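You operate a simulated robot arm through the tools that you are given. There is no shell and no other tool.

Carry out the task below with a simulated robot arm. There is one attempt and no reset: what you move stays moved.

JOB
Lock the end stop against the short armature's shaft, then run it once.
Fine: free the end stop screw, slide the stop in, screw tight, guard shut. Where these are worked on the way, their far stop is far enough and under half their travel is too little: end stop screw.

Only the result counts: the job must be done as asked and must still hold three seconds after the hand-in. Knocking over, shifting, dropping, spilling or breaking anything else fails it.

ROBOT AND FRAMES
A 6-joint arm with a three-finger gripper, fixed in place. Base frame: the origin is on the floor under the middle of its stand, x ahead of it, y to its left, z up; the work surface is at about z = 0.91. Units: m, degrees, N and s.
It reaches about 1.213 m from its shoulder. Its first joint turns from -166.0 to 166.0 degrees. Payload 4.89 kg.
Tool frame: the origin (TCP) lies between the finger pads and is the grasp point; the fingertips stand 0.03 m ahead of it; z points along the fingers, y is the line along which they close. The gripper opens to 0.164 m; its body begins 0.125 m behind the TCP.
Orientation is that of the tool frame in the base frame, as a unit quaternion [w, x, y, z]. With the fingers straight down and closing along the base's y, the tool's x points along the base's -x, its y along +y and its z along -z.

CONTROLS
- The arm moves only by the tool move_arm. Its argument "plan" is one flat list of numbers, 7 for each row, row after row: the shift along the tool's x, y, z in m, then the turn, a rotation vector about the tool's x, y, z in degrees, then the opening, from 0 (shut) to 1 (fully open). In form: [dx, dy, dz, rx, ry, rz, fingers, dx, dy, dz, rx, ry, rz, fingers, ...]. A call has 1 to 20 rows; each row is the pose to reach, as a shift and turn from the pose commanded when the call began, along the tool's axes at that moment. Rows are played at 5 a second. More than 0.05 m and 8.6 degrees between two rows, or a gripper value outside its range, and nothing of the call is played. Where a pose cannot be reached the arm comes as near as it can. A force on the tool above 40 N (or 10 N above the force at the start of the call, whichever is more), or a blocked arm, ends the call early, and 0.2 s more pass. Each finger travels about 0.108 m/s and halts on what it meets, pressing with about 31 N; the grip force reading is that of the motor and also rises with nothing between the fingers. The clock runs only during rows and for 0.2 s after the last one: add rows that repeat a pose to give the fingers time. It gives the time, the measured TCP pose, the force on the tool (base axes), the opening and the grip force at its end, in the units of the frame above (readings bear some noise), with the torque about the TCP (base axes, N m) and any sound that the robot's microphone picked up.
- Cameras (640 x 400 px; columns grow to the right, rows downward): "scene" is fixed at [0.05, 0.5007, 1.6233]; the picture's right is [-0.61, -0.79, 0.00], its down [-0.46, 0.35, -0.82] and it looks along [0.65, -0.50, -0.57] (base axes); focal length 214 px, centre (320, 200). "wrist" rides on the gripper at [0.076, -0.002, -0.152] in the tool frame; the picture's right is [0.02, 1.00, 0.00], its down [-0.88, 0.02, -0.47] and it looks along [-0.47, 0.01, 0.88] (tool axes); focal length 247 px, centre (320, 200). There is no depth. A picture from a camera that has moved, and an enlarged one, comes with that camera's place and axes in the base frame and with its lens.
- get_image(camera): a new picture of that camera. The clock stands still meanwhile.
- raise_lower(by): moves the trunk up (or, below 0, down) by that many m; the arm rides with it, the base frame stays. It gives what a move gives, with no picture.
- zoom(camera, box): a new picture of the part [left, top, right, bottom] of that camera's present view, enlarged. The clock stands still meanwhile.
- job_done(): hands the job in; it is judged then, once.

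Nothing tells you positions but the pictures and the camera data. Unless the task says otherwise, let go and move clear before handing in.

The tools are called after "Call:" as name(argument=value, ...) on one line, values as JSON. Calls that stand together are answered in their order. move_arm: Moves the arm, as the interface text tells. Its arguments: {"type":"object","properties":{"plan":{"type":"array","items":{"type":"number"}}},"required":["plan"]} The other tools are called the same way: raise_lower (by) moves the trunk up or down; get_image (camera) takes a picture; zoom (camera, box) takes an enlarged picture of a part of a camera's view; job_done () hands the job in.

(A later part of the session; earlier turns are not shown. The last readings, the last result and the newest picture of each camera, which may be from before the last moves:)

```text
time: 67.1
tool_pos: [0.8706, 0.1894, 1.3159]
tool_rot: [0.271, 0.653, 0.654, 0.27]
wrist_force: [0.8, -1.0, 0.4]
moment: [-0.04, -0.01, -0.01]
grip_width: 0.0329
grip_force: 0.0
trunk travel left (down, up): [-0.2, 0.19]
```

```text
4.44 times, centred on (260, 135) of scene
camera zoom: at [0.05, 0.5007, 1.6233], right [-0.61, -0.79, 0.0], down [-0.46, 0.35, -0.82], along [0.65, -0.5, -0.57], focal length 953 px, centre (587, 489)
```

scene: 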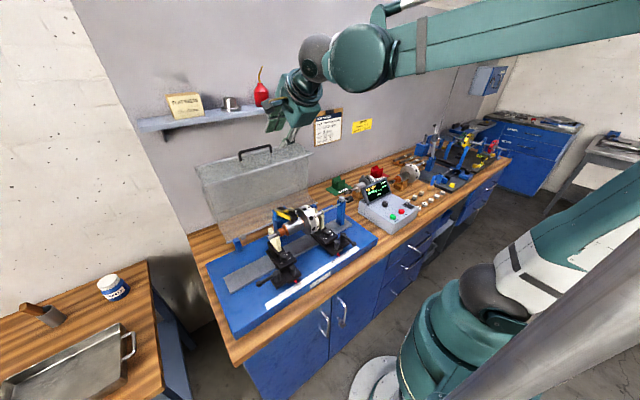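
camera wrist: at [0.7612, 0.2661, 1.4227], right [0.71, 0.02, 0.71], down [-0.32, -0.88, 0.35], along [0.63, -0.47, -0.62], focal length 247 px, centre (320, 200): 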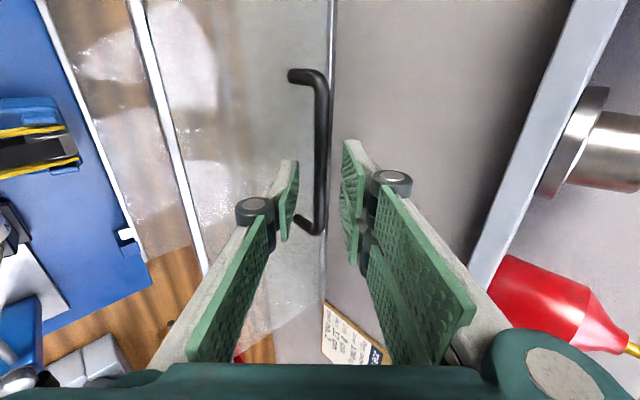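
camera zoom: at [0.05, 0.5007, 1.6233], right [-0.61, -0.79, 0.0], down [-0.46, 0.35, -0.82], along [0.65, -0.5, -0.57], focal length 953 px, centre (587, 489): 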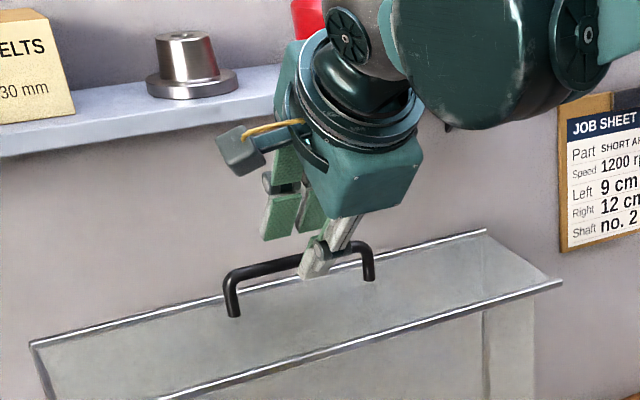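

Aligned. I'll advance the last 3 cm and close on the bar.

Call:
move_arm(plan=[0, 0, 0.01, 0, 0, 0, 0.2, 0, 0, 0.02, 0, 0, 0, 0.2, 0, 0, 0.03, 0, 0, 0, 0.2, 0, 0, 0.03, 0, 0, 0, 0.2])

Call:
zoom(camera="scene", box=[220, 110, 290, 170])

Call:
zoom(camera="wrist", box=[220, 60, 420, 260])

```text
time: 68.1
tool_pos: [0.8912, 0.1913, 1.296]
tool_rot: [0.271, 0.653, 0.653, 0.27]
wrist_force: [1.3, 0.2, -1.3]
moment: [-0.03, -0.01, 0.0]
grip_width: 0.0329
grip_force: 0.0
trunk travel left (down, up): [-0.2, 0.19]
```

```text
6.67 times, centred on (255, 140) of scene
camera zoom: at [0.05, 0.5007, 1.6233], right [-0.61, -0.79, 0.0], down [-0.46, 0.35, -0.82], along [0.65, -0.5, -0.57], focal length 1430 px, centre (753, 600)
```

zoom: 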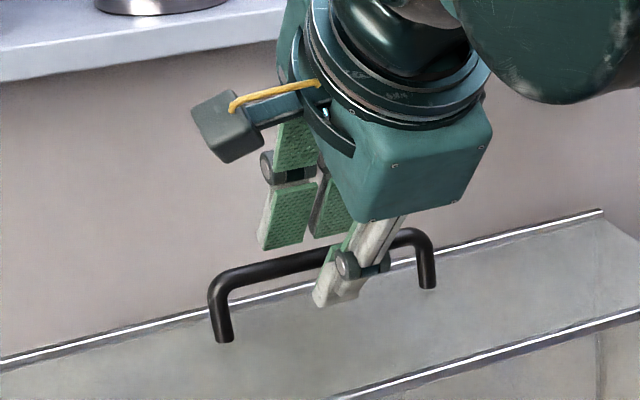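

```text
2.00 times, centred on (320, 160) of wrist
camera zoom: at [0.7826, 0.2656, 1.4018], right [0.71, 0.02, 0.71], down [-0.32, -0.88, 0.35], along [0.63, -0.47, -0.62], focal length 494 px, centre (320, 280)
```

zoom: 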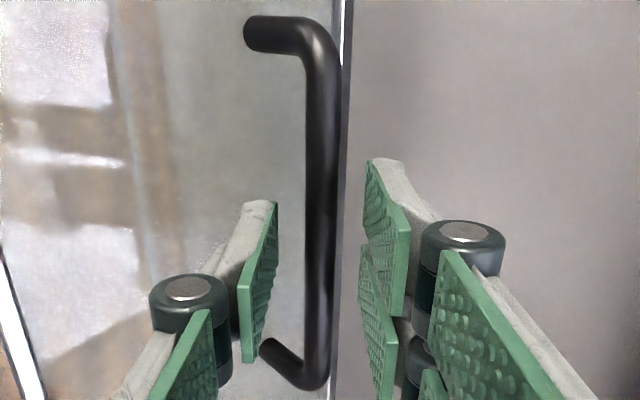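

Call:
move_arm(plan=[0, 0, 0, 0, 0, 0, 0.12, 0, 0, 0, 0, 0, 0, 0.05, 0, 0, 0, 0, 0, 0, 0, 0, 0, 0, 0, 0, 0, 0])

Call:
zoom(camera="scene", box=[220, 110, 290, 170])

Call:
zoom(camera="wrist", box=[220, 60, 420, 260])

```text
time: 69.1
tool_pos: [0.8909, 0.1902, 1.2948]
tool_rot: [0.271, 0.653, 0.653, 0.271]
wrist_force: [-4.5, -0.9, -7.9]
moment: [0.59, 0.18, -0.38]
grip_width: 0.011
grip_force: 44.9
trunk travel left (down, up): [-0.2, 0.19]
```

```text
6.67 times, centred on (255, 140) of scene
camera zoom: at [0.05, 0.5007, 1.6233], right [-0.61, -0.79, 0.0], down [-0.46, 0.35, -0.82], along [0.65, -0.5, -0.57], focal length 1430 px, centre (753, 600)
```

zoom: 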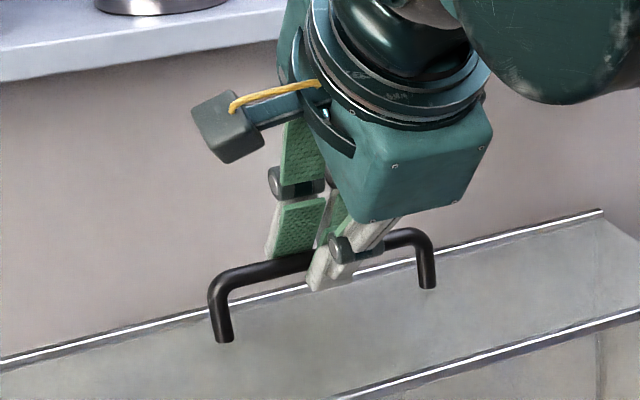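

```text
2.00 times, centred on (320, 160) of wrist
camera zoom: at [0.7823, 0.2657, 1.4017], right [0.71, 0.02, 0.71], down [-0.32, -0.88, 0.35], along [0.63, -0.47, -0.62], focal length 494 px, centre (320, 280)
```

zoom: 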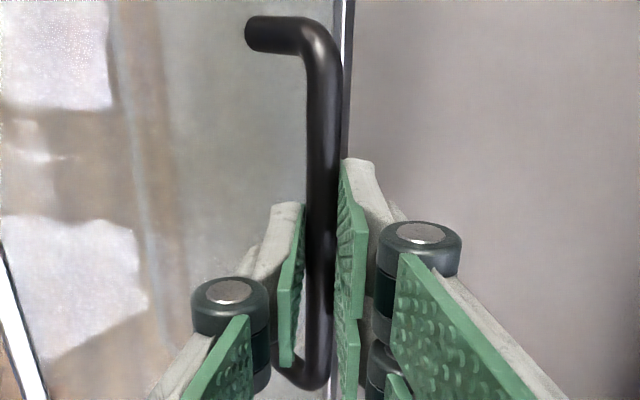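

The handle is gripped at 11 mm width. I'll swing the guard along its hinge arc in small steps and use force and position feedback to correct the path.

Call:
move_arm(plan=[0, -0.0083, -0.0161, 0, 0, 0, 0, 0, -0.0175, -0.0318, 0, 0, 0, 0, 0, -0.0175, -0.0318, 0, 0, 0, 0])

Call:
zoom(camera="scene", box=[170, 100, 350, 270])

```text
time: 69.9
tool_pos: [0.8556, 0.1896, 1.3063]
tool_rot: [0.271, 0.653, 0.653, 0.272]
wrist_force: [12.9, -3.4, 37.2]
moment: [0.17, -0.72, -0.75]
grip_width: 0.0116
grip_force: 44.9
trunk travel left (down, up): [-0.2, 0.19]
```

```text
2.35 times, centred on (260, 185) of scene
camera zoom: at [0.05, 0.5007, 1.6233], right [-0.61, -0.79, 0.0], down [-0.46, 0.35, -0.82], along [0.65, -0.5, -0.57], focal length 505 px, centre (461, 235)
```

zoom: 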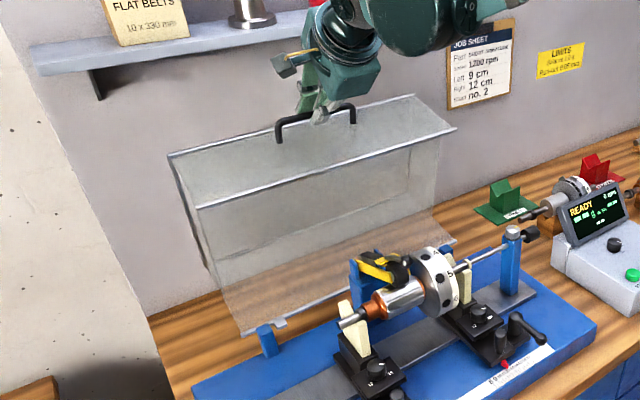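

The guard moves with the hand. The force shows the true arc rises slightly more than I estimated, so I'll correct the path and continue.

Call:
move_arm(plan=[0, 0.0008, -0.0008, 0, 0, 0, 0, 0, -0.008, -0.0149, 0, 0, 0, 0, 0, -0.0184, -0.03, 0, 0, 0, 0, 0, -0.0184, -0.03, 0, 0, 0, 0])

Call:
zoom(camera="scene", box=[170, 100, 350, 270])

```text
time: 70.6
tool_pos: [0.8357, 0.1912, 1.3116]
tool_rot: [0.271, 0.653, 0.653, 0.272]
wrist_force: [8.8, -0.8, 15.2]
moment: [0.46, -0.39, -0.27]
grip_width: 0.0112
grip_force: 45.1
trunk travel left (down, up): [-0.2, 0.19]
stopped in row 3: the force on the tool passed its limit at 51 N (the readings are from after the stop); the commanded pose is now the measured one
```

```text
2.35 times, centred on (260, 185) of scene
camera zoom: at [0.05, 0.5007, 1.6233], right [-0.61, -0.79, 0.0], down [-0.46, 0.35, -0.82], along [0.65, -0.5, -0.57], focal length 505 px, centre (461, 235)
```

zoom: 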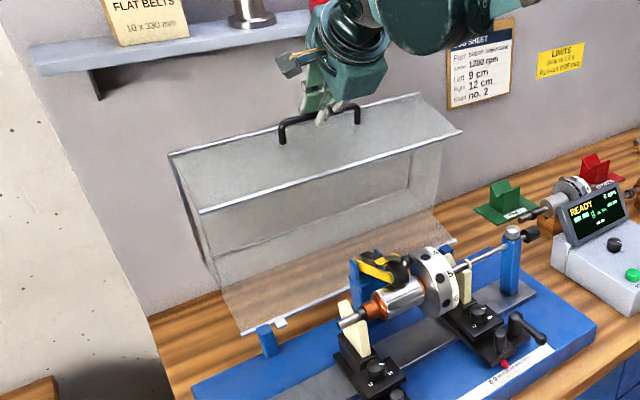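

Call:
move_arm(plan=[0, -0.0057, -0.0092, 0, 0, 0, 0, 0, -0.011, -0.0168, 0, 0, 0, 0, 0, -0.0165, -0.0242, 0, 0, 0, 0, 0, -0.0165, -0.0242, 0, 0, 0, 0])

```text
time: 71.6
tool_pos: [0.8037, 0.1909, 1.3181]
tool_rot: [0.271, 0.653, 0.653, 0.273]
wrist_force: [3.7, -1.8, 16.4]
moment: [0.24, -0.24, -0.44]
grip_width: 0.0111
grip_force: 45.0
trunk travel left (down, up): [-0.2, 0.19]
```

Call:
move_arm(plan=[0, -0.0058, -0.0083, 0, 0, 0, 0, 0, -0.012, -0.0163, 0, 0, 0, 0, 0, -0.0184, -0.024, 0, 0, 0, 0, 0, -0.0184, -0.024, 0, 0, 0, 0])

Call:
zoom(camera="scene", box=[170, 100, 350, 270])

Call:
zoom(camera="wrist", box=[220, 60, 420, 260])

```text
time: 72.6
tool_pos: [0.7755, 0.1901, 1.3203]
tool_rot: [0.271, 0.652, 0.654, 0.271]
wrist_force: [0.9, 1.3, -12.3]
moment: [0.63, 0.22, 0.1]
grip_width: 0.0113
grip_force: 45.6
trunk travel left (down, up): [-0.2, 0.19]
```

```text
2.35 times, centred on (260, 185) of scene
camera zoom: at [0.05, 0.5007, 1.6233], right [-0.61, -0.79, 0.0], down [-0.46, 0.35, -0.82], along [0.65, -0.5, -0.57], focal length 505 px, centre (461, 235)
```

zoom: 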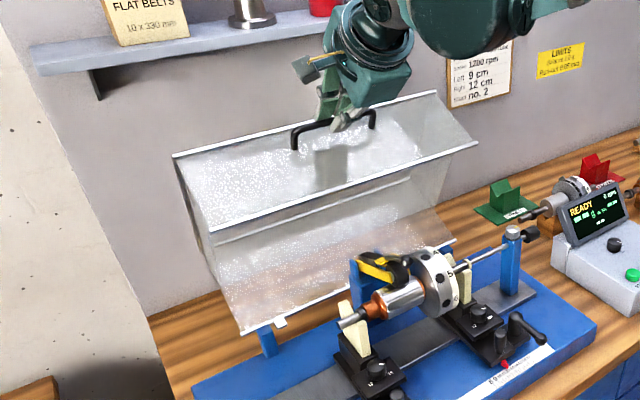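

```text
2.00 times, centred on (320, 160) of wrist
camera zoom: at [0.6668, 0.2656, 1.4275], right [0.71, 0.02, 0.71], down [-0.32, -0.88, 0.35], along [0.63, -0.47, -0.62], focal length 494 px, centre (320, 280)
```

zoom: 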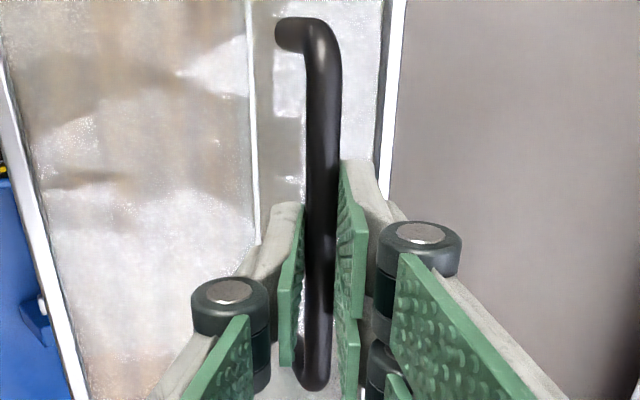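

The guard is following well at about 20° of swing, and the forces are small. I'll continue over the top of the arc with refitted arc parameters.

Call:
move_arm(plan=[0, -0.0069, -0.0072, 0, 0, 0, 0, 0, -0.0138, -0.0144, 0, 0, 0, 0, 0, -0.0209, -0.0215, 0, 0, 0, 0, 0, -0.028, -0.0284, 0, 0, 0, 0, 0, -0.028, -0.0284, 0, 0, 0, 0])

```text
time: 73.8
tool_pos: [0.7359, 0.19, 1.3208]
tool_rot: [0.271, 0.653, 0.653, 0.27]
wrist_force: [3.1, -5.4, -20.8]
moment: [-0.28, 0.29, -0.62]
grip_width: 0.0114
grip_force: 45.3
trunk travel left (down, up): [-0.2, 0.19]
```

Call:
move_arm(plan=[0, -0.0081, -0.0061, 0, 0, 0, 0, 0, -0.0158, -0.0125, 0, 0, 0, 0, 0, -0.0238, -0.0187, 0, 0, 0, 0, 0, -0.0319, -0.0247, 0, 0, 0, 0, 0, -0.0319, -0.0247, 0, 0, 0, 0])

Call:
zoom(camera="scene", box=[170, 100, 350, 270])

Call:
zoom(camera="wrist", box=[220, 60, 420, 260])

```text
time: 75.0
tool_pos: [0.6967, 0.1921, 1.3173]
tool_rot: [0.271, 0.653, 0.653, 0.272]
wrist_force: [1.9, -5.5, 0.1]
moment: [0.03, -0.04, -0.11]
grip_width: 0.0115
grip_force: 45.2
trunk travel left (down, up): [-0.2, 0.19]
```

```text
2.35 times, centred on (260, 185) of scene
camera zoom: at [0.05, 0.5007, 1.6233], right [-0.61, -0.79, 0.0], down [-0.46, 0.35, -0.82], along [0.65, -0.5, -0.57], focal length 505 px, centre (461, 235)
```

zoom: 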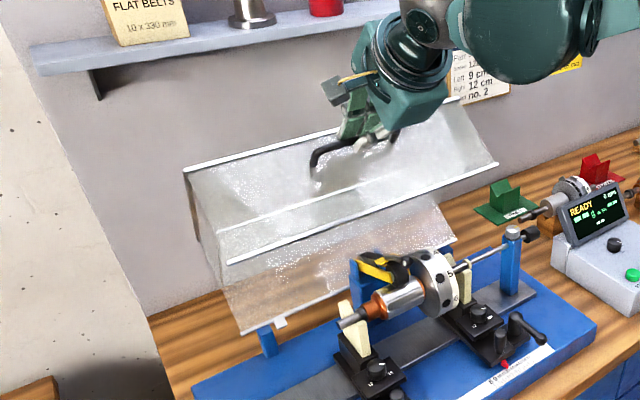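

```text
2.00 times, centred on (320, 160) of wrist
camera zoom: at [0.5869, 0.2657, 1.4232], right [0.71, 0.02, 0.71], down [-0.32, -0.88, 0.35], along [0.63, -0.47, -0.62], focal length 494 px, centre (320, 280)
```

zoom: 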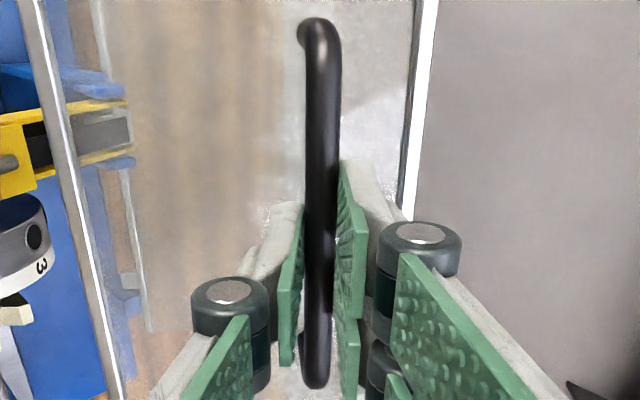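

The arc model now fits with near-zero force. I'll continue past the balance point while slowly bringing the tool more upright so the arm doesn't have to fold too much.

Call:
move_arm(plan=[0, -0.0075, -0.0052, 0.75, 0, 0, 0, 0, -0.0149, -0.0104, 1.5, 0, 0, 0, 0, -0.0227, -0.0152, 2.25, 0, 0, 0, 0, -0.0305, -0.02, 3, 0, 0, 0, 0, -0.0305, -0.02, 3, 0, 0, 0])

```text
time: 76.2
tool_pos: [0.659, 0.1913, 1.3082]
tool_rot: [0.253, 0.66, 0.66, 0.254]
wrist_force: [1.5, -4.0, -3.7]
moment: [0.09, 0.03, 0.2]
grip_width: 0.0111
grip_force: 44.9
trunk travel left (down, up): [-0.2, 0.19]
```

Call:
move_arm(plan=[0, -0.0082, -0.004, 0.75, 0, 0, 0, 0, -0.0163, -0.0079, 1.5, 0, 0, 0, 0, -0.0248, -0.0114, 2.25, 0, 0, 0, 0, -0.0332, -0.0148, 3, 0, 0, 0, 0, -0.0419, -0.0179, 3.75, 0, 0, 0, 0, -0.0505, -0.0209, 4.5, 0, 0, 0, 0, -0.0592, -0.0235, 5.25, 0, 0, 0, 0, -0.0679, -0.026, 6, 0, 0, 0, 0, -0.0679, -0.026, 6, 0, 0, 0])

Call:
zoom(camera="scene", box=[170, 100, 350, 270])

Call:
get_image(camera="wrist")

```text
time: 78.2
tool_pos: [0.5923, 0.191, 1.2827]
tool_rot: [0.219, 0.672, 0.673, 0.219]
wrist_force: [4.1, -1.5, -8.5]
moment: [-0.17, 0.09, 0.47]
grip_width: 0.0112
grip_force: 45.2
trunk travel left (down, up): [-0.2, 0.19]
```

```text
2.35 times, centred on (260, 185) of scene
camera zoom: at [0.05, 0.5007, 1.6233], right [-0.61, -0.79, 0.0], down [-0.46, 0.35, -0.82], along [0.65, -0.5, -0.57], focal length 505 px, centre (461, 235)
```

zoom: 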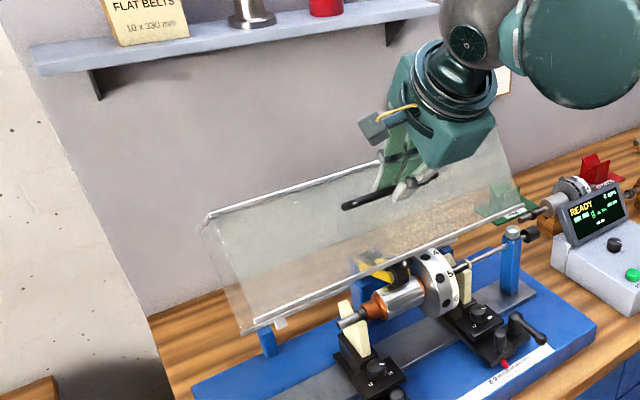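

```text
taken
camera wrist: at [0.5016, 0.2659, 1.4048], right [0.81, 0.02, 0.59], down [-0.26, -0.88, 0.39], along [0.53, -0.47, -0.71], focal length 247 px, centre (320, 200)
```

wrist: 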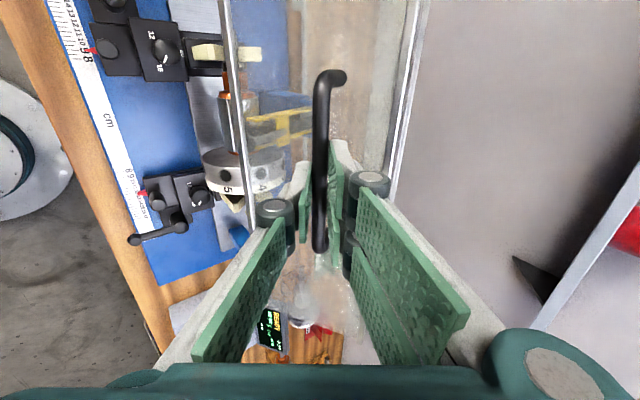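

Call:
move_arm(plan=[0, -0.009, -0.0012, 0.75, 0, 0, 0, 0, -0.018, -0.0023, 1.5, 0, 0, 0, 0, -0.0271, -0.0031, 2.25, 0, 0, 0, 0, -0.0362, -0.0037, 3, 0, 0, 0, 0, -0.0453, -0.0039, 3.75, 0, 0, 0, 0, -0.0544, -0.0039, 4.5, 0, 0, 0, 0, -0.0635, -0.0037, 5.25, 0, 0, 0, 0, -0.0725, -0.0033, 6, 0, 0, 0, 0, -0.0725, -0.0033, 6, 0, 0, 0])

Call:
zoom(camera="scene", box=[170, 100, 350, 270])

```text
time: 80.2
tool_pos: [0.5309, 0.1909, 1.2416]
tool_rot: [0.184, 0.683, 0.682, 0.183]
wrist_force: [5.3, -3.0, -9.4]
moment: [-0.44, 0.05, 0.74]
grip_width: 0.0116
grip_force: 45.7
trunk travel left (down, up): [-0.2, 0.19]
```

```text
2.35 times, centred on (260, 185) of scene
camera zoom: at [0.05, 0.5007, 1.6233], right [-0.61, -0.79, 0.0], down [-0.46, 0.35, -0.82], along [0.65, -0.5, -0.57], focal length 505 px, centre (461, 235)
```

zoom: 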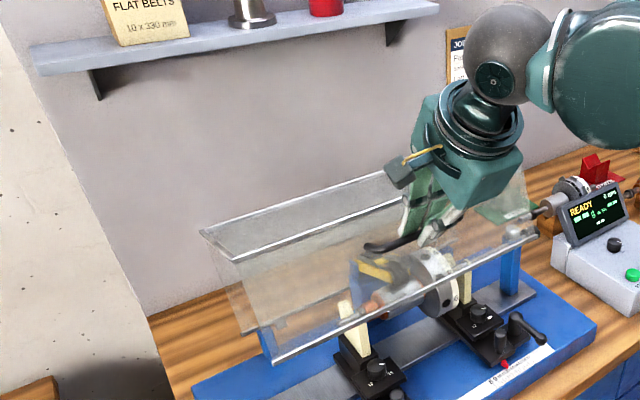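

Call:
move_arm(plan=[0, -0.009, 0.0016, 0.75, 0, 0, 0, 0, -0.0179, 0.0034, 1.5, 0, 0, 0, 0, -0.0268, 0.0056, 2.25, 0, 0, 0, 0, -0.0355, 0.0079, 3, 0, 0, 0, 0, -0.0443, 0.0106, 3.75, 0, 0, 0, 0, -0.053, 0.0134, 4.5, 0, 0, 0, 0, -0.0615, 0.0166, 5.25, 0, 0, 0, 0, -0.07, 0.0198, 6, 0, 0, 0, 0, -0.07, 0.0198, 6, 0, 0, 0])

Call:
zoom(camera="scene", box=[170, 100, 350, 270])

Call:
get_image(camera="wrist")

```text
time: 82.2
tool_pos: [0.4812, 0.1915, 1.1899]
tool_rot: [0.147, 0.691, 0.692, 0.148]
wrist_force: [24.7, 1.8, -20.2]
moment: [-0.5, -0.37, 1.29]
grip_width: 0.0118
grip_force: 45.4
trunk travel left (down, up): [-0.2, 0.19]
stopped in row 9: the force on the tool passed its limit at 40 N (the readings are from after the stop); the commanded pose is now the measured one
```

```text
2.35 times, centred on (260, 185) of scene
camera zoom: at [0.05, 0.5007, 1.6233], right [-0.61, -0.79, 0.0], down [-0.46, 0.35, -0.82], along [0.65, -0.5, -0.57], focal length 505 px, centre (461, 235)
```

zoom: 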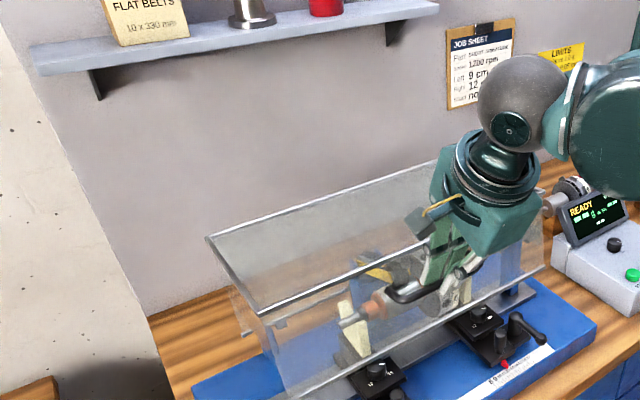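

```text
taken
camera wrist: at [0.4193, 0.2661, 1.3284], right [0.91, 0.02, 0.41], down [-0.18, -0.88, 0.44], along [0.37, -0.47, -0.8], focal length 247 px, centre (320, 200)
```

wrist: 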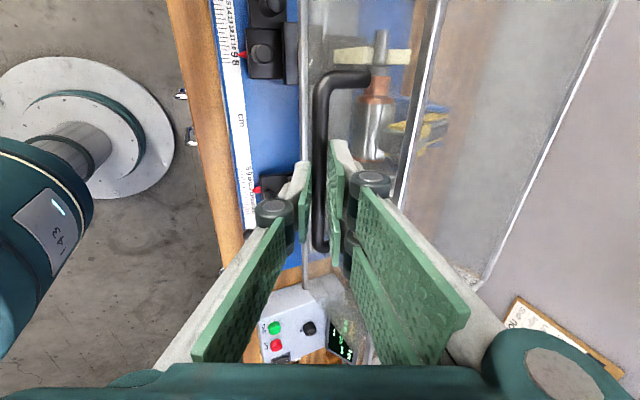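

The remaining force is radial, with my path about 1 mm too far out, and there is no resistance to closing. I'll tighten the arc radius slightly and continue slowly.

Call:
move_arm(plan=[0, -0.006, 0.006, 0.75, 0, 0, 0, 0, -0.0142, 0.0095, 1.5, 0, 0, 0, 0, -0.022, 0.0144, 2.25, 0, 0, 0, 0, -0.0297, 0.0194, 3, 0, 0, 0, 0, -0.0297, 0.0194, 3, 0, 0, 0])

Call:
zoom(camera="scene", box=[190, 140, 350, 280])

```text
time: 83.4
tool_pos: [0.4632, 0.19, 1.1596]
tool_rot: [0.129, 0.695, 0.695, 0.129]
wrist_force: [26.1, 4.3, -19.0]
moment: [-0.15, -0.45, 1.52]
grip_width: 0.0118
grip_force: 45.5
trunk travel left (down, up): [-0.2, 0.19]
```

```text
2.86 times, centred on (270, 210) of scene
camera zoom: at [0.05, 0.5007, 1.6233], right [-0.61, -0.79, 0.0], down [-0.46, 0.35, -0.82], along [0.65, -0.5, -0.57], focal length 613 px, centre (463, 171)
```

zoom: 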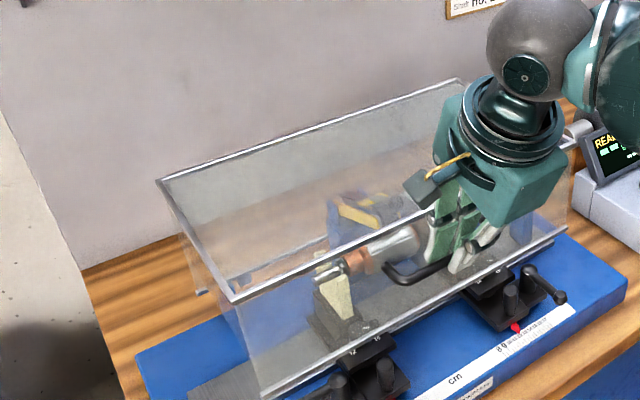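

Call:
move_arm(plan=[0, -0.0045, 0.007, 0.75, 0, 0, 0, 0, -0.0136, 0.0122, 1.5, 0, 0, 0, 0, -0.0136, 0.0122, 1.5, 0, 0, 0])

Call:
zoom(camera="scene", box=[190, 140, 350, 280])

Call:
get_image(camera="wrist")

```text
time: 84.1
tool_pos: [0.4581, 0.1907, 1.149]
tool_rot: [0.123, 0.695, 0.698, 0.122]
wrist_force: [-2.2, -3.1, 24.4]
moment: [-0.9, -0.2, 1.19]
grip_width: 0.0119
grip_force: 45.1
trunk travel left (down, up): [-0.2, 0.19]
stopped in row 3: the force on the tool passed its limit at 61 N (the readings are from after the stop); the commanded pose is now the measured one
```

```text
2.86 times, centred on (270, 210) of scene
camera zoom: at [0.05, 0.5007, 1.6233], right [-0.61, -0.79, 0.0], down [-0.46, 0.35, -0.82], along [0.65, -0.5, -0.57], focal length 613 px, centre (463, 171)
```

zoom: 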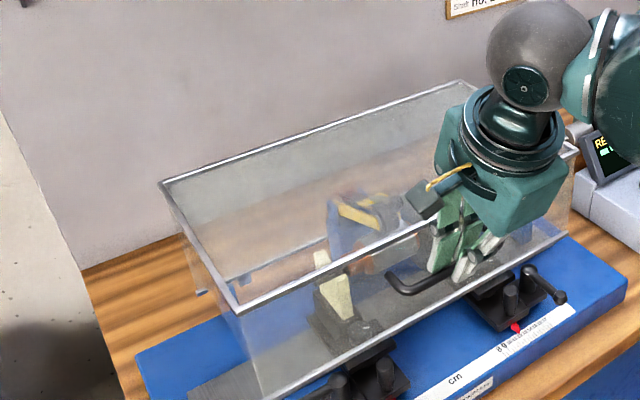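

```text
taken
camera wrist: at [0.4042, 0.2662, 1.2921], right [0.94, 0.02, 0.34], down [-0.14, -0.88, 0.45], along [0.31, -0.47, -0.82], focal length 247 px, centre (320, 200)
```

wrist: 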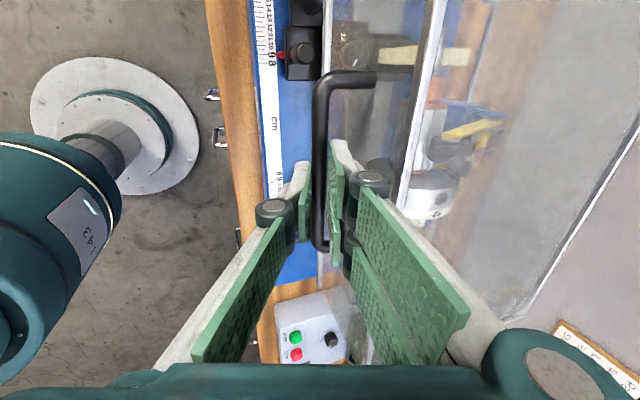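

The arm met a firm stop opposing further closing, and the guard's roof looks about level. I'll inspect whether it's fully seated.

Call:
zoom(camera="scene", box=[300, 180, 350, 240])

Call:
zoom(camera="scene", box=[220, 190, 310, 290])

Call:
zoom(camera="wrist", box=[220, 0, 500, 280])

```text
6.67 times, centred on (325, 210) of scene
camera zoom: at [0.05, 0.5007, 1.6233], right [-0.61, -0.79, 0.0], down [-0.46, 0.35, -0.82], along [0.65, -0.5, -0.57], focal length 1430 px, centre (287, 133)
```

zoom: 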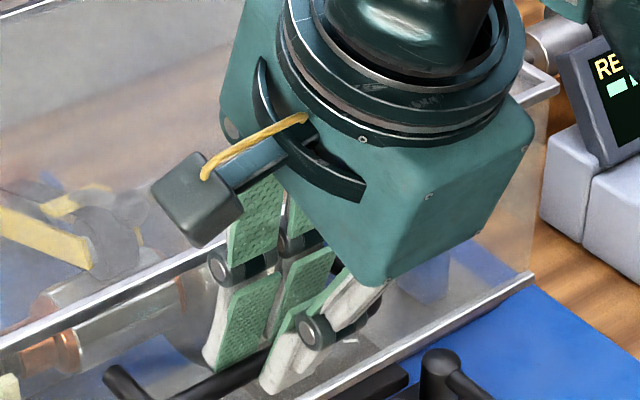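

```text
4.00 times, centred on (265, 240) of scene
camera zoom: at [0.05, 0.5007, 1.6233], right [-0.61, -0.79, 0.0], down [-0.46, 0.35, -0.82], along [0.65, -0.5, -0.57], focal length 858 px, centre (540, 40)
```

zoom: 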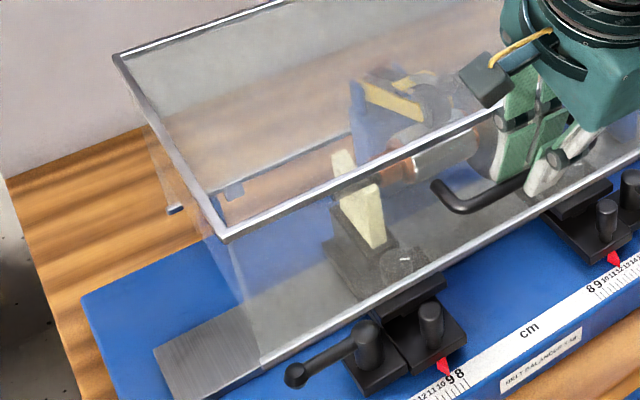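

```text
1.43 times, centred on (360, 140) of wrist
camera zoom: at [0.4042, 0.2662, 1.2921], right [0.94, 0.02, 0.34], down [-0.14, -0.88, 0.45], along [0.31, -0.47, -0.82], focal length 353 px, centre (263, 286)
```

zoom: 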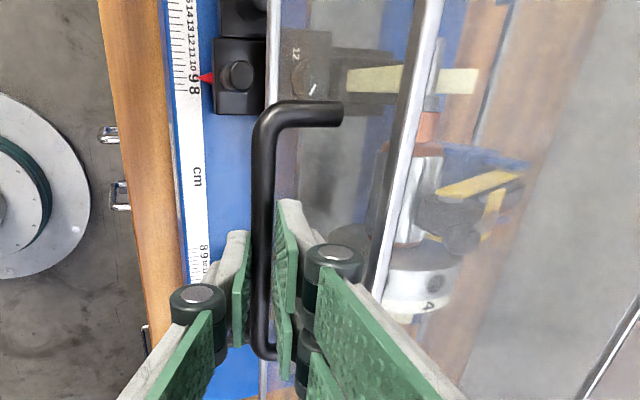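

The guard meets a hard stop after about 82° of swing. I'll release the handle gently, back out along the finger direction, and inspect from clear views.

Call:
move_arm(plan=[0, 0, 0, 0, 0, 0, 0.08, 0, 0, 0, 0, 0, 0, 0.14, 0, 0, 0, 0, 0, 0, 0.2, 0, 0, -0.01, 0, 0, 0, 0.2, 0, 0, -0.03, 0, 0, 0, 0.2, 0, 0, -0.06, 0, 0, 0, 0.2, 0, 0, -0.1, 0, 0, 0, 0.2, 0, 0, -0.14, 0, 0, 0, 0.2, 0, 0, -0.14, 0, 0, 0, 0.2])

Call:
get_image(camera="wrist")

Call:
zoom(camera="scene", box=[200, 150, 400, 290])

```text
time: 86.1
tool_pos: [0.4092, 0.1911, 1.2797]
tool_rot: [0.122, 0.696, 0.696, 0.123]
wrist_force: [-0.5, -0.5, -0.3]
moment: [0.04, -0.04, 0.02]
grip_width: 0.0328
grip_force: 0.0
trunk travel left (down, up): [-0.2, 0.19]
```

```text
taken
camera wrist: at [0.3562, 0.2666, 1.4227], right [0.94, 0.02, 0.34], down [-0.14, -0.88, 0.45], along [0.31, -0.47, -0.82], focal length 247 px, centre (320, 200)
```

wrist: 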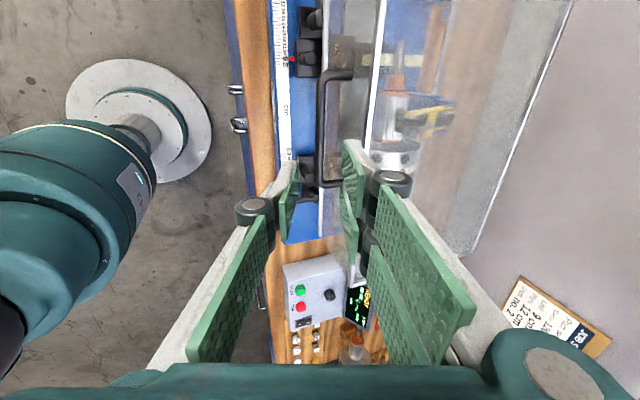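

```text
2.86 times, centred on (300, 220) of scene
camera zoom: at [0.05, 0.5007, 1.6233], right [-0.61, -0.79, 0.0], down [-0.46, 0.35, -0.82], along [0.65, -0.5, -0.57], focal length 613 px, centre (377, 143)
```

zoom: 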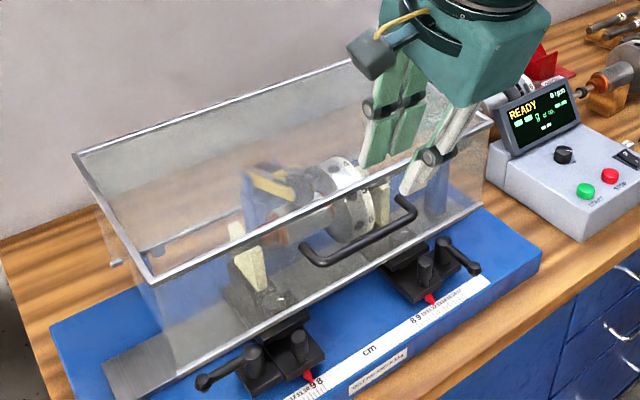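

The guard rests closed after release. I'll lift away over toward the control box so I can inspect the guard and display with a clear view.

Call:
move_arm(plan=[0, 0.0232, -0.0341, 6.7, 0, 0, 0.2, 0, 0.0463, -0.0683, 13.4, 0, 0, 0.2, 0, 0.0694, -0.1024, 20.1, 0, 0, 0.2, 0, 0.0694, -0.1024, 20.1, 0, 0, 0.2])

Call:
move_arm(plan=[-0.045, 0, 0, 0, 0, 0, 0.2, -0.09, 0.005, 0, 0, 0, 0, 0.2, -0.135, 0.01, 0, 0, 0, 0, 0.2, -0.18, 0.015, 0, 0, 0, 0, 0.2, -0.225, 0.02, 0, 0, 0, 0, 0.2, -0.27, 0.025, 0, 0, 0, 0, 0.2, -0.315, 0.03, 0, 0, 0, 0, 0.2, -0.36, 0.035, 0, 0, 0, 0, 0.2, -0.405, 0.04, 0, 0, 0, 0, 0.2, -0.45, 0.04, 0, 0, 0, 0, 0.2, -0.48, 0.04, 0, 0, 0, 0, 0.2, -0.48, 0.04, 0, 0, 0, 0, 0.2])

Call:
get_image(camera="wrist")

Call:
zoom(camera="scene", box=[200, 150, 400, 290])

```text
time: 87.1
tool_pos: [0.4403, 0.191, 1.4005]
tool_rot: [-0.001, 0.707, 0.707, -0.002]
wrist_force: [0.7, 0.9, -0.2]
moment: [-0.07, 0.19, 0.01]
grip_width: 0.033
grip_force: 0.1
trunk travel left (down, up): [-0.2, 0.19]
```

```text
time: 89.7
tool_pos: [0.4812, -0.2896, 1.3998]
tool_rot: [0.0, 0.707, 0.707, -0.001]
wrist_force: [0.2, -0.7, -0.7]
moment: [0.13, 0.08, 0.01]
grip_width: 0.0328
grip_force: 0.0
trunk travel left (down, up): [-0.2, 0.19]
```

```text
taken
camera wrist: at [0.4805, -0.2144, 1.5525], right [1.0, 0.02, 0.0], down [0.02, -0.88, 0.47], along [0.01, -0.47, -0.88], focal length 247 px, centre (320, 200)
```

wrist: 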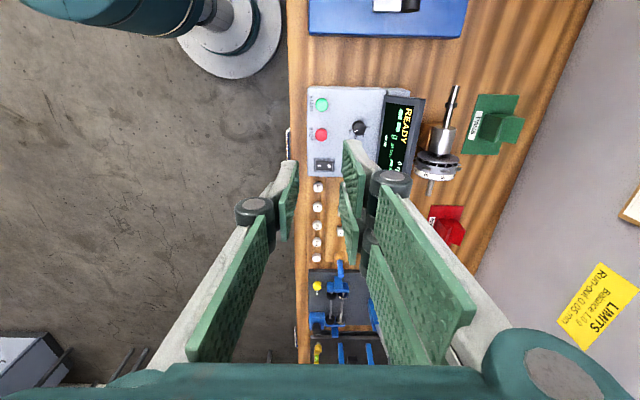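

```text
2.86 times, centred on (300, 220) of scene
camera zoom: at [0.05, 0.5007, 1.6233], right [-0.61, -0.79, 0.0], down [-0.46, 0.35, -0.82], along [0.65, -0.5, -0.57], focal length 613 px, centre (377, 143)
```

zoom: 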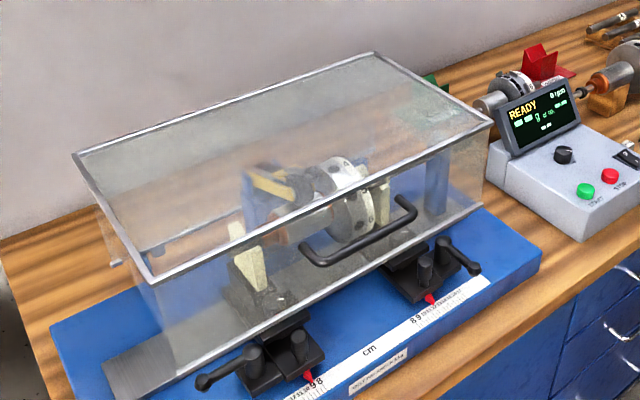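

The guard's roof is level and its front panel vertical, so it's fully shut, and the display shows READY. Next I'll close the fingers and descend toward the green START button at about (0.484, -0.289), checking alignment partway.

Call:
move_arm(plan=[0, 0, 0.04, 0, 0, 0, 0.1, 0, 0.001, 0.08, 0, 0, 0, 0.05, 0, 0.002, 0.12, 0, 0, 0, 0, 0.001, 0.0025, 0.16, 0, 0, 0, 0, 0.001, 0.0025, 0.2, 0, 0, 0, 0, 0.001, 0.0025, 0.24, 0, 0, 0, 0, 0.001, 0.0025, 0.28, 0, 0, 0, 0, 0.001, 0.0025, 0.31, 0, 0, 0, 0, 0.001, 0.0025, 0.31, 0, 0, 0, 0])

Call:
get_image(camera="wrist")

Call:
zoom(camera="scene", box=[340, 150, 440, 240])

```text
time: 91.7
tool_pos: [0.4839, -0.2869, 1.0892]
tool_rot: [0.0, 0.708, 0.707, 0.0]
wrist_force: [1.3, -0.9, -0.6]
moment: [0.04, 0.07, -0.02]
grip_width: 0.0
grip_force: 30.6
trunk travel left (down, up): [-0.2, 0.19]
```

```text
taken
camera wrist: at [0.4829, -0.2115, 1.242], right [1.0, 0.02, 0.0], down [0.02, -0.88, 0.47], along [0.01, -0.47, -0.88], focal length 247 px, centre (320, 200)
```

wrist: 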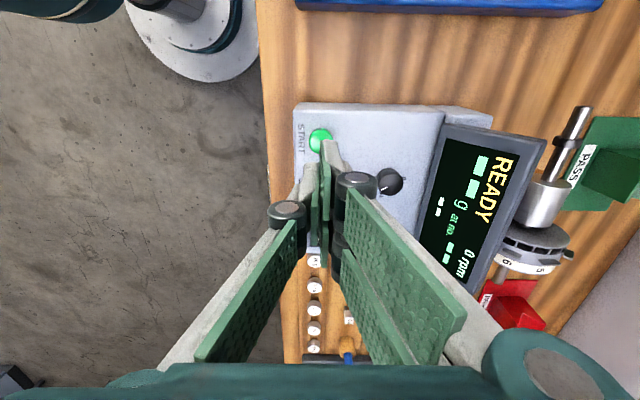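

```text
4.44 times, centred on (390, 195) of scene
camera zoom: at [0.05, 0.5007, 1.6233], right [-0.61, -0.79, 0.0], down [-0.46, 0.35, -0.82], along [0.65, -0.5, -0.57], focal length 953 px, centre (9, 222)
```

zoom: 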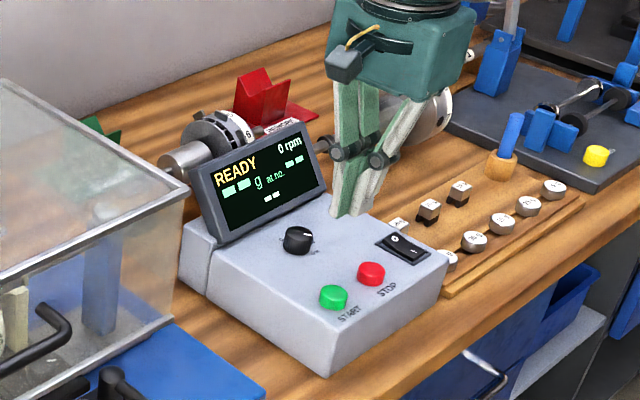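

The closed fingertips are right above START, whose top is at about z 0.95. I'll descend close and then press slowly once.

Call:
move_arm(plan=[0, -0.0005, 0.03, 0, 0, 0, 0, 0, -0.0005, 0.06, 0, 0, 0, 0, 0, -0.0005, 0.085, 0, 0, 0, 0, 0, -0.0005, 0.085, 0, 0, 0, 0])

Call:
zoom(camera="wrist", box=[260, 90, 400, 190])

Call:
zoom(camera="scene", box=[365, 180, 425, 230])

```text
time: 92.7
tool_pos: [0.4834, -0.2866, 1.005]
tool_rot: [0.0, 0.707, 0.707, 0.0]
wrist_force: [0.6, -0.1, -0.2]
moment: [0.06, 0.06, -0.02]
grip_width: 0.0
grip_force: 31.0
trunk travel left (down, up): [-0.2, 0.19]
```

```text
4.00 times, centred on (330, 140) of wrist
camera zoom: at [0.4814, -0.2125, 1.1571], right [1.0, 0.02, 0.0], down [0.02, -0.88, 0.47], along [0.01, -0.47, -0.88], focal length 988 px, centre (280, 440)
```

zoom: 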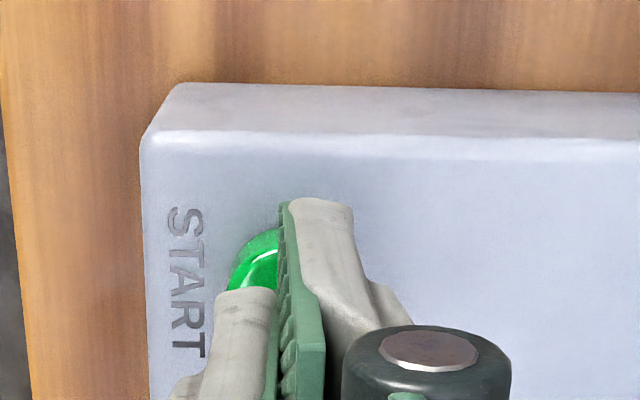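

```text
8.00 times, centred on (395, 205) of scene
camera zoom: at [0.05, 0.5007, 1.6233], right [-0.61, -0.79, 0.0], down [-0.46, 0.35, -0.82], along [0.65, -0.5, -0.57], focal length 1716 px, centre (-280, 160)
```

zoom: 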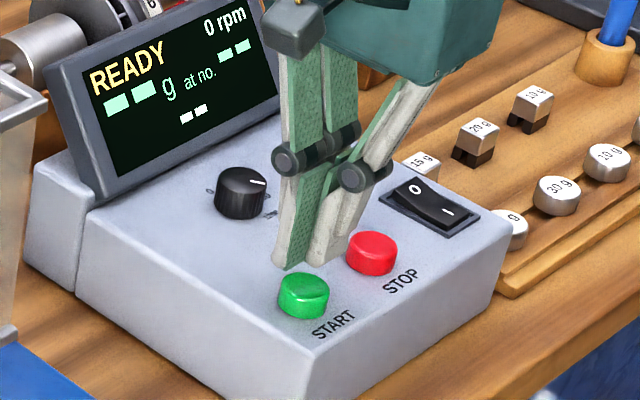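

Aligned over the button. I'm pressing slowly now.

Call:
move_arm(plan=[-0.003, 0.0005, 0.005, 0, 0, 0, 0, -0.003, 0.0005, 0.01, 0, 0, 0, 0, -0.003, 0.0005, 0.014, 0, 0, 0, 0, -0.003, 0.0005, 0.017, 0, 0, 0, 0])

Call:
zoom(camera="scene", box=[340, 165, 425, 230])

```text
time: 93.7
tool_pos: [0.4818, -0.291, 0.988]
tool_rot: [-0.001, 0.708, 0.707, -0.001]
wrist_force: [-0.6, 0.5, 0.7]
moment: [0.01, 0.02, -0.01]
grip_width: 0.0002
grip_force: 30.5
trunk travel left (down, up): [-0.2, 0.19]
```

```text
6.15 times, centred on (382, 198) of scene
camera zoom: at [0.05, 0.5007, 1.6233], right [-0.61, -0.79, 0.0], down [-0.46, 0.35, -0.82], along [0.65, -0.5, -0.57], focal length 1320 px, centre (-65, 215)
```

zoom: 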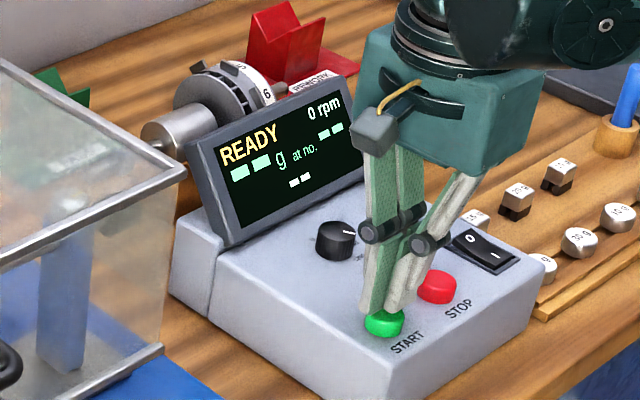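

Call:
move_arm(plan=[0, 0, 0.002, 0, 0, 0, 0, 0, 0, 0.004, 0, 0, 0, 0, 0, 0, 0.006, 0, 0, 0, 0, 0, 0, 0.006, 0, 0, 0, 0])

Call:
zoom(camera="scene", box=[340, 165, 425, 230])

```text
time: 94.7
tool_pos: [0.4824, -0.292, 0.9823]
tool_rot: [-0.001, 0.707, 0.707, -0.001]
wrist_force: [0.2, 0.2, -1.0]
moment: [-0.02, 0.0, -0.01]
grip_width: 0.0
grip_force: 30.8
trunk travel left (down, up): [-0.2, 0.19]
```

```text
6.15 times, centred on (382, 198) of scene
camera zoom: at [0.05, 0.5007, 1.6233], right [-0.61, -0.79, 0.0], down [-0.46, 0.35, -0.82], along [0.65, -0.5, -0.57], focal length 1320 px, centre (-65, 215)
```

zoom: 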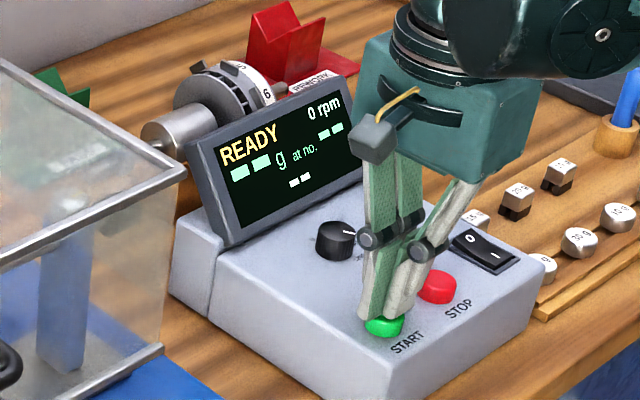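

Call:
move_arm(plan=[0, 0, 0.0015, 0, 0, 0, 0, 0, 0, 0.003, 0, 0, 0, 0, 0, 0, 0.0045, 0, 0, 0, 0, 0, 0, 0.006, 0, 0, 0, 0, 0, 0, 0.006, 0, 0, 0, 0])

Call:
zoom(camera="scene", box=[340, 165, 425, 230])

```text
time: 95.9
tool_pos: [0.4815, -0.2911, 0.9756]
tool_rot: [-0.001, 0.707, 0.707, -0.001]
wrist_force: [0.2, 0.2, 0.1]
moment: [0.03, 0.01, 0.0]
grip_width: 0.0001
grip_force: 30.7
trunk travel left (down, up): [-0.2, 0.19]
```

```text
6.15 times, centred on (382, 198) of scene
camera zoom: at [0.05, 0.5007, 1.6233], right [-0.61, -0.79, 0.0], down [-0.46, 0.35, -0.82], along [0.65, -0.5, -0.57], focal length 1320 px, centre (-65, 215)
```

zoom: 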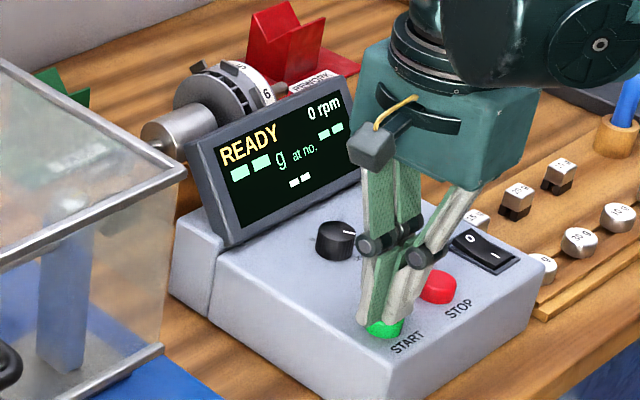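

Still no contact, so the button is a little lower than estimated. I'll continue.

Call:
move_arm(plan=[0, 0, 0.0015, 0, 0, 0, 0, 0, 0, 0.003, 0, 0, 0, 0, 0, 0, 0.0045, 0, 0, 0, 0, 0, 0, 0.006, 0, 0, 0, 0])

Call:
zoom(camera="scene", box=[340, 165, 425, 230])

Call:
zoom(camera="wrist", box=[260, 90, 400, 190])

```text
time: 96.9
tool_pos: [0.4818, -0.2924, 0.9713]
tool_rot: [0.001, 0.707, 0.708, -0.001]
wrist_force: [0.7, -2.0, 16.1]
moment: [0.0, -0.01, -0.03]
grip_width: 0.0059
grip_force: 45.5
trunk travel left (down, up): [-0.2, 0.19]
heard: click
```

```text
6.15 times, centred on (382, 198) of scene
camera zoom: at [0.05, 0.5007, 1.6233], right [-0.61, -0.79, 0.0], down [-0.46, 0.35, -0.82], along [0.65, -0.5, -0.57], focal length 1320 px, centre (-65, 215)
```

zoom: 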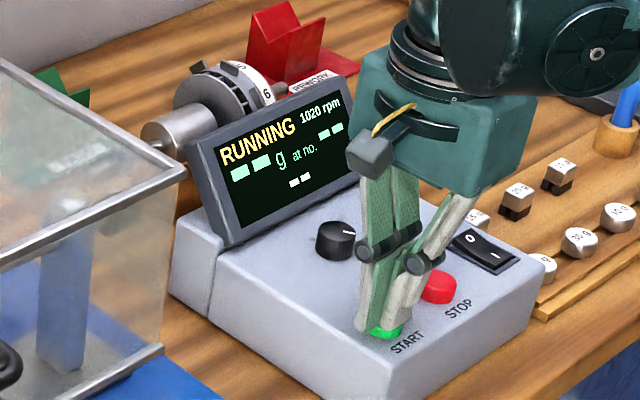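

```text
4.00 times, centred on (330, 140) of wrist
camera zoom: at [0.4809, -0.2154, 1.1226], right [1.0, 0.02, 0.0], down [0.02, -0.88, 0.47], along [0.01, -0.47, -0.88], focal length 988 px, centre (280, 440)
```

zoom: 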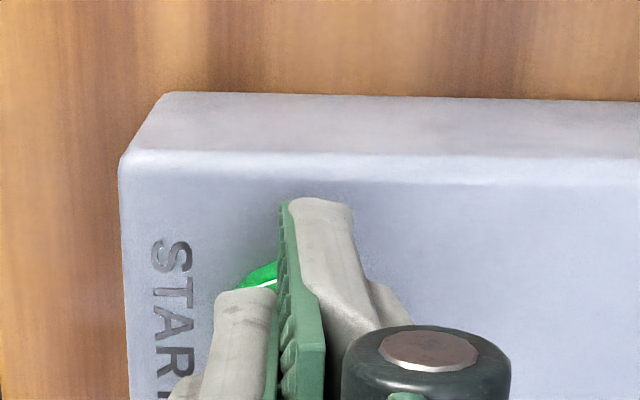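

A click was heard and the display shows RUNNING at 1020 rpm and rising. I'll retract straight up and watch the run.

Call:
move_arm(plan=[0, 0, -0.02, 0, 0, 0, 0, 0, 0, -0.05, 0, 0, 0, 0, 0, 0, -0.09, 0, 0, 0, 0, 0, 0, -0.13, 0, 0, 0, 0, 0, 0, -0.17, 0, 0, 0, 0, 0, 0, -0.2, 0, 0, 0, 0, 0, 0, -0.2, 0, 0, 0, 0])

Call:
zoom(camera="scene", box=[200, 150, 425, 290])

Call:
zoom(camera="scene", box=[355, 170, 405, 205])

```text
time: 98.5
tool_pos: [0.4826, -0.2909, 1.1706]
tool_rot: [0.0, 0.706, 0.708, -0.001]
wrist_force: [-0.2, -0.6, 0.3]
moment: [-0.07, -0.07, -0.01]
grip_width: 0.0001
grip_force: 44.5
trunk travel left (down, up): [-0.2, 0.19]
```

```text
2.84 times, centred on (312, 220) of scene
camera zoom: at [0.05, 0.5007, 1.6233], right [-0.61, -0.79, 0.0], down [-0.46, 0.35, -0.82], along [0.65, -0.5, -0.57], focal length 610 px, centre (341, 143)
```

zoom: 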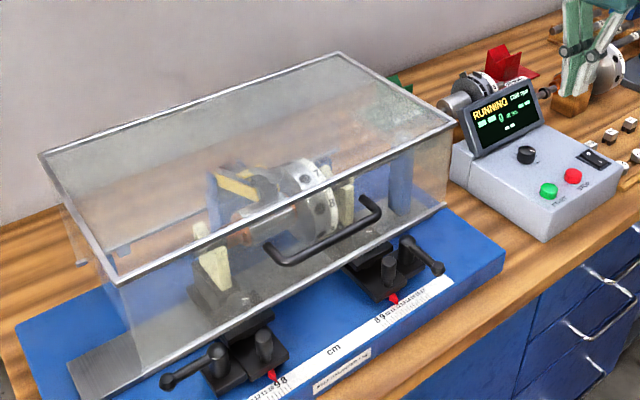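

```text
11.43 times, centred on (380, 188) of scene
camera zoom: at [0.05, 0.5007, 1.6233], right [-0.61, -0.79, 0.0], down [-0.46, 0.35, -0.82], along [0.65, -0.5, -0.57], focal length 2451 px, centre (-366, 343)
```

zoom: 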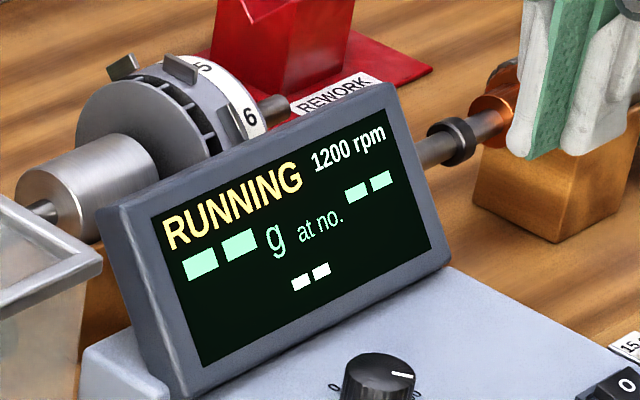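

It is running at 1200 rpm as the job sheet asks, with the guard shut. I'll move clear and wait for the run to finish.

Call:
move_arm(plan=[0, 0, -0.04, 0, 0, 0, 0.1, 0, 0, -0.08, 0, 0, 0, 0.2, 0, 0, -0.12, 0, 0, 0, 0.3, 0, 0, -0.15, 0, 0, 0, 0.3, 0, 0, -0.15, 0, 0, 0, 0.3, 0, 0, -0.15, 0, 0, 0, 0.3, 0, 0, -0.15, 0, 0, 0, 0.3, 0, 0, -0.15, 0, 0, 0, 0.3, 0, 0, -0.15, 0, 0, 0, 0.3, 0, 0, -0.15, 0, 0, 0, 0.3])

Call:
zoom(camera="scene", box=[355, 170, 405, 205])

```text
time: 100.7
tool_pos: [0.4834, -0.2903, 1.3196]
tool_rot: [0.0, 0.707, 0.707, -0.001]
wrist_force: [0.0, 0.2, 0.9]
moment: [-0.01, -0.04, 0.03]
grip_width: 0.0493
grip_force: 0.1
trunk travel left (down, up): [-0.2, 0.19]
```

```text
11.43 times, centred on (380, 188) of scene
camera zoom: at [0.05, 0.5007, 1.6233], right [-0.61, -0.79, 0.0], down [-0.46, 0.35, -0.82], along [0.65, -0.5, -0.57], focal length 2451 px, centre (-366, 343)
```

zoom: 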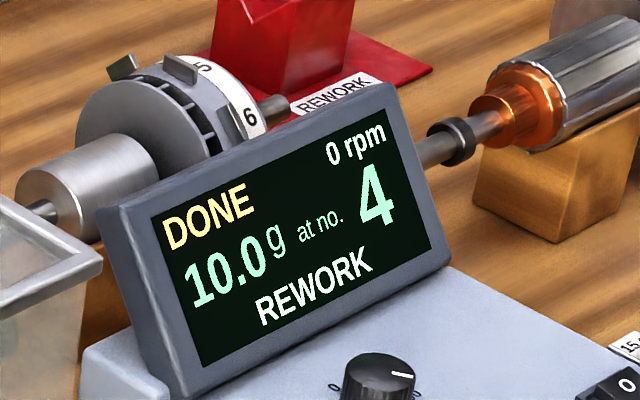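

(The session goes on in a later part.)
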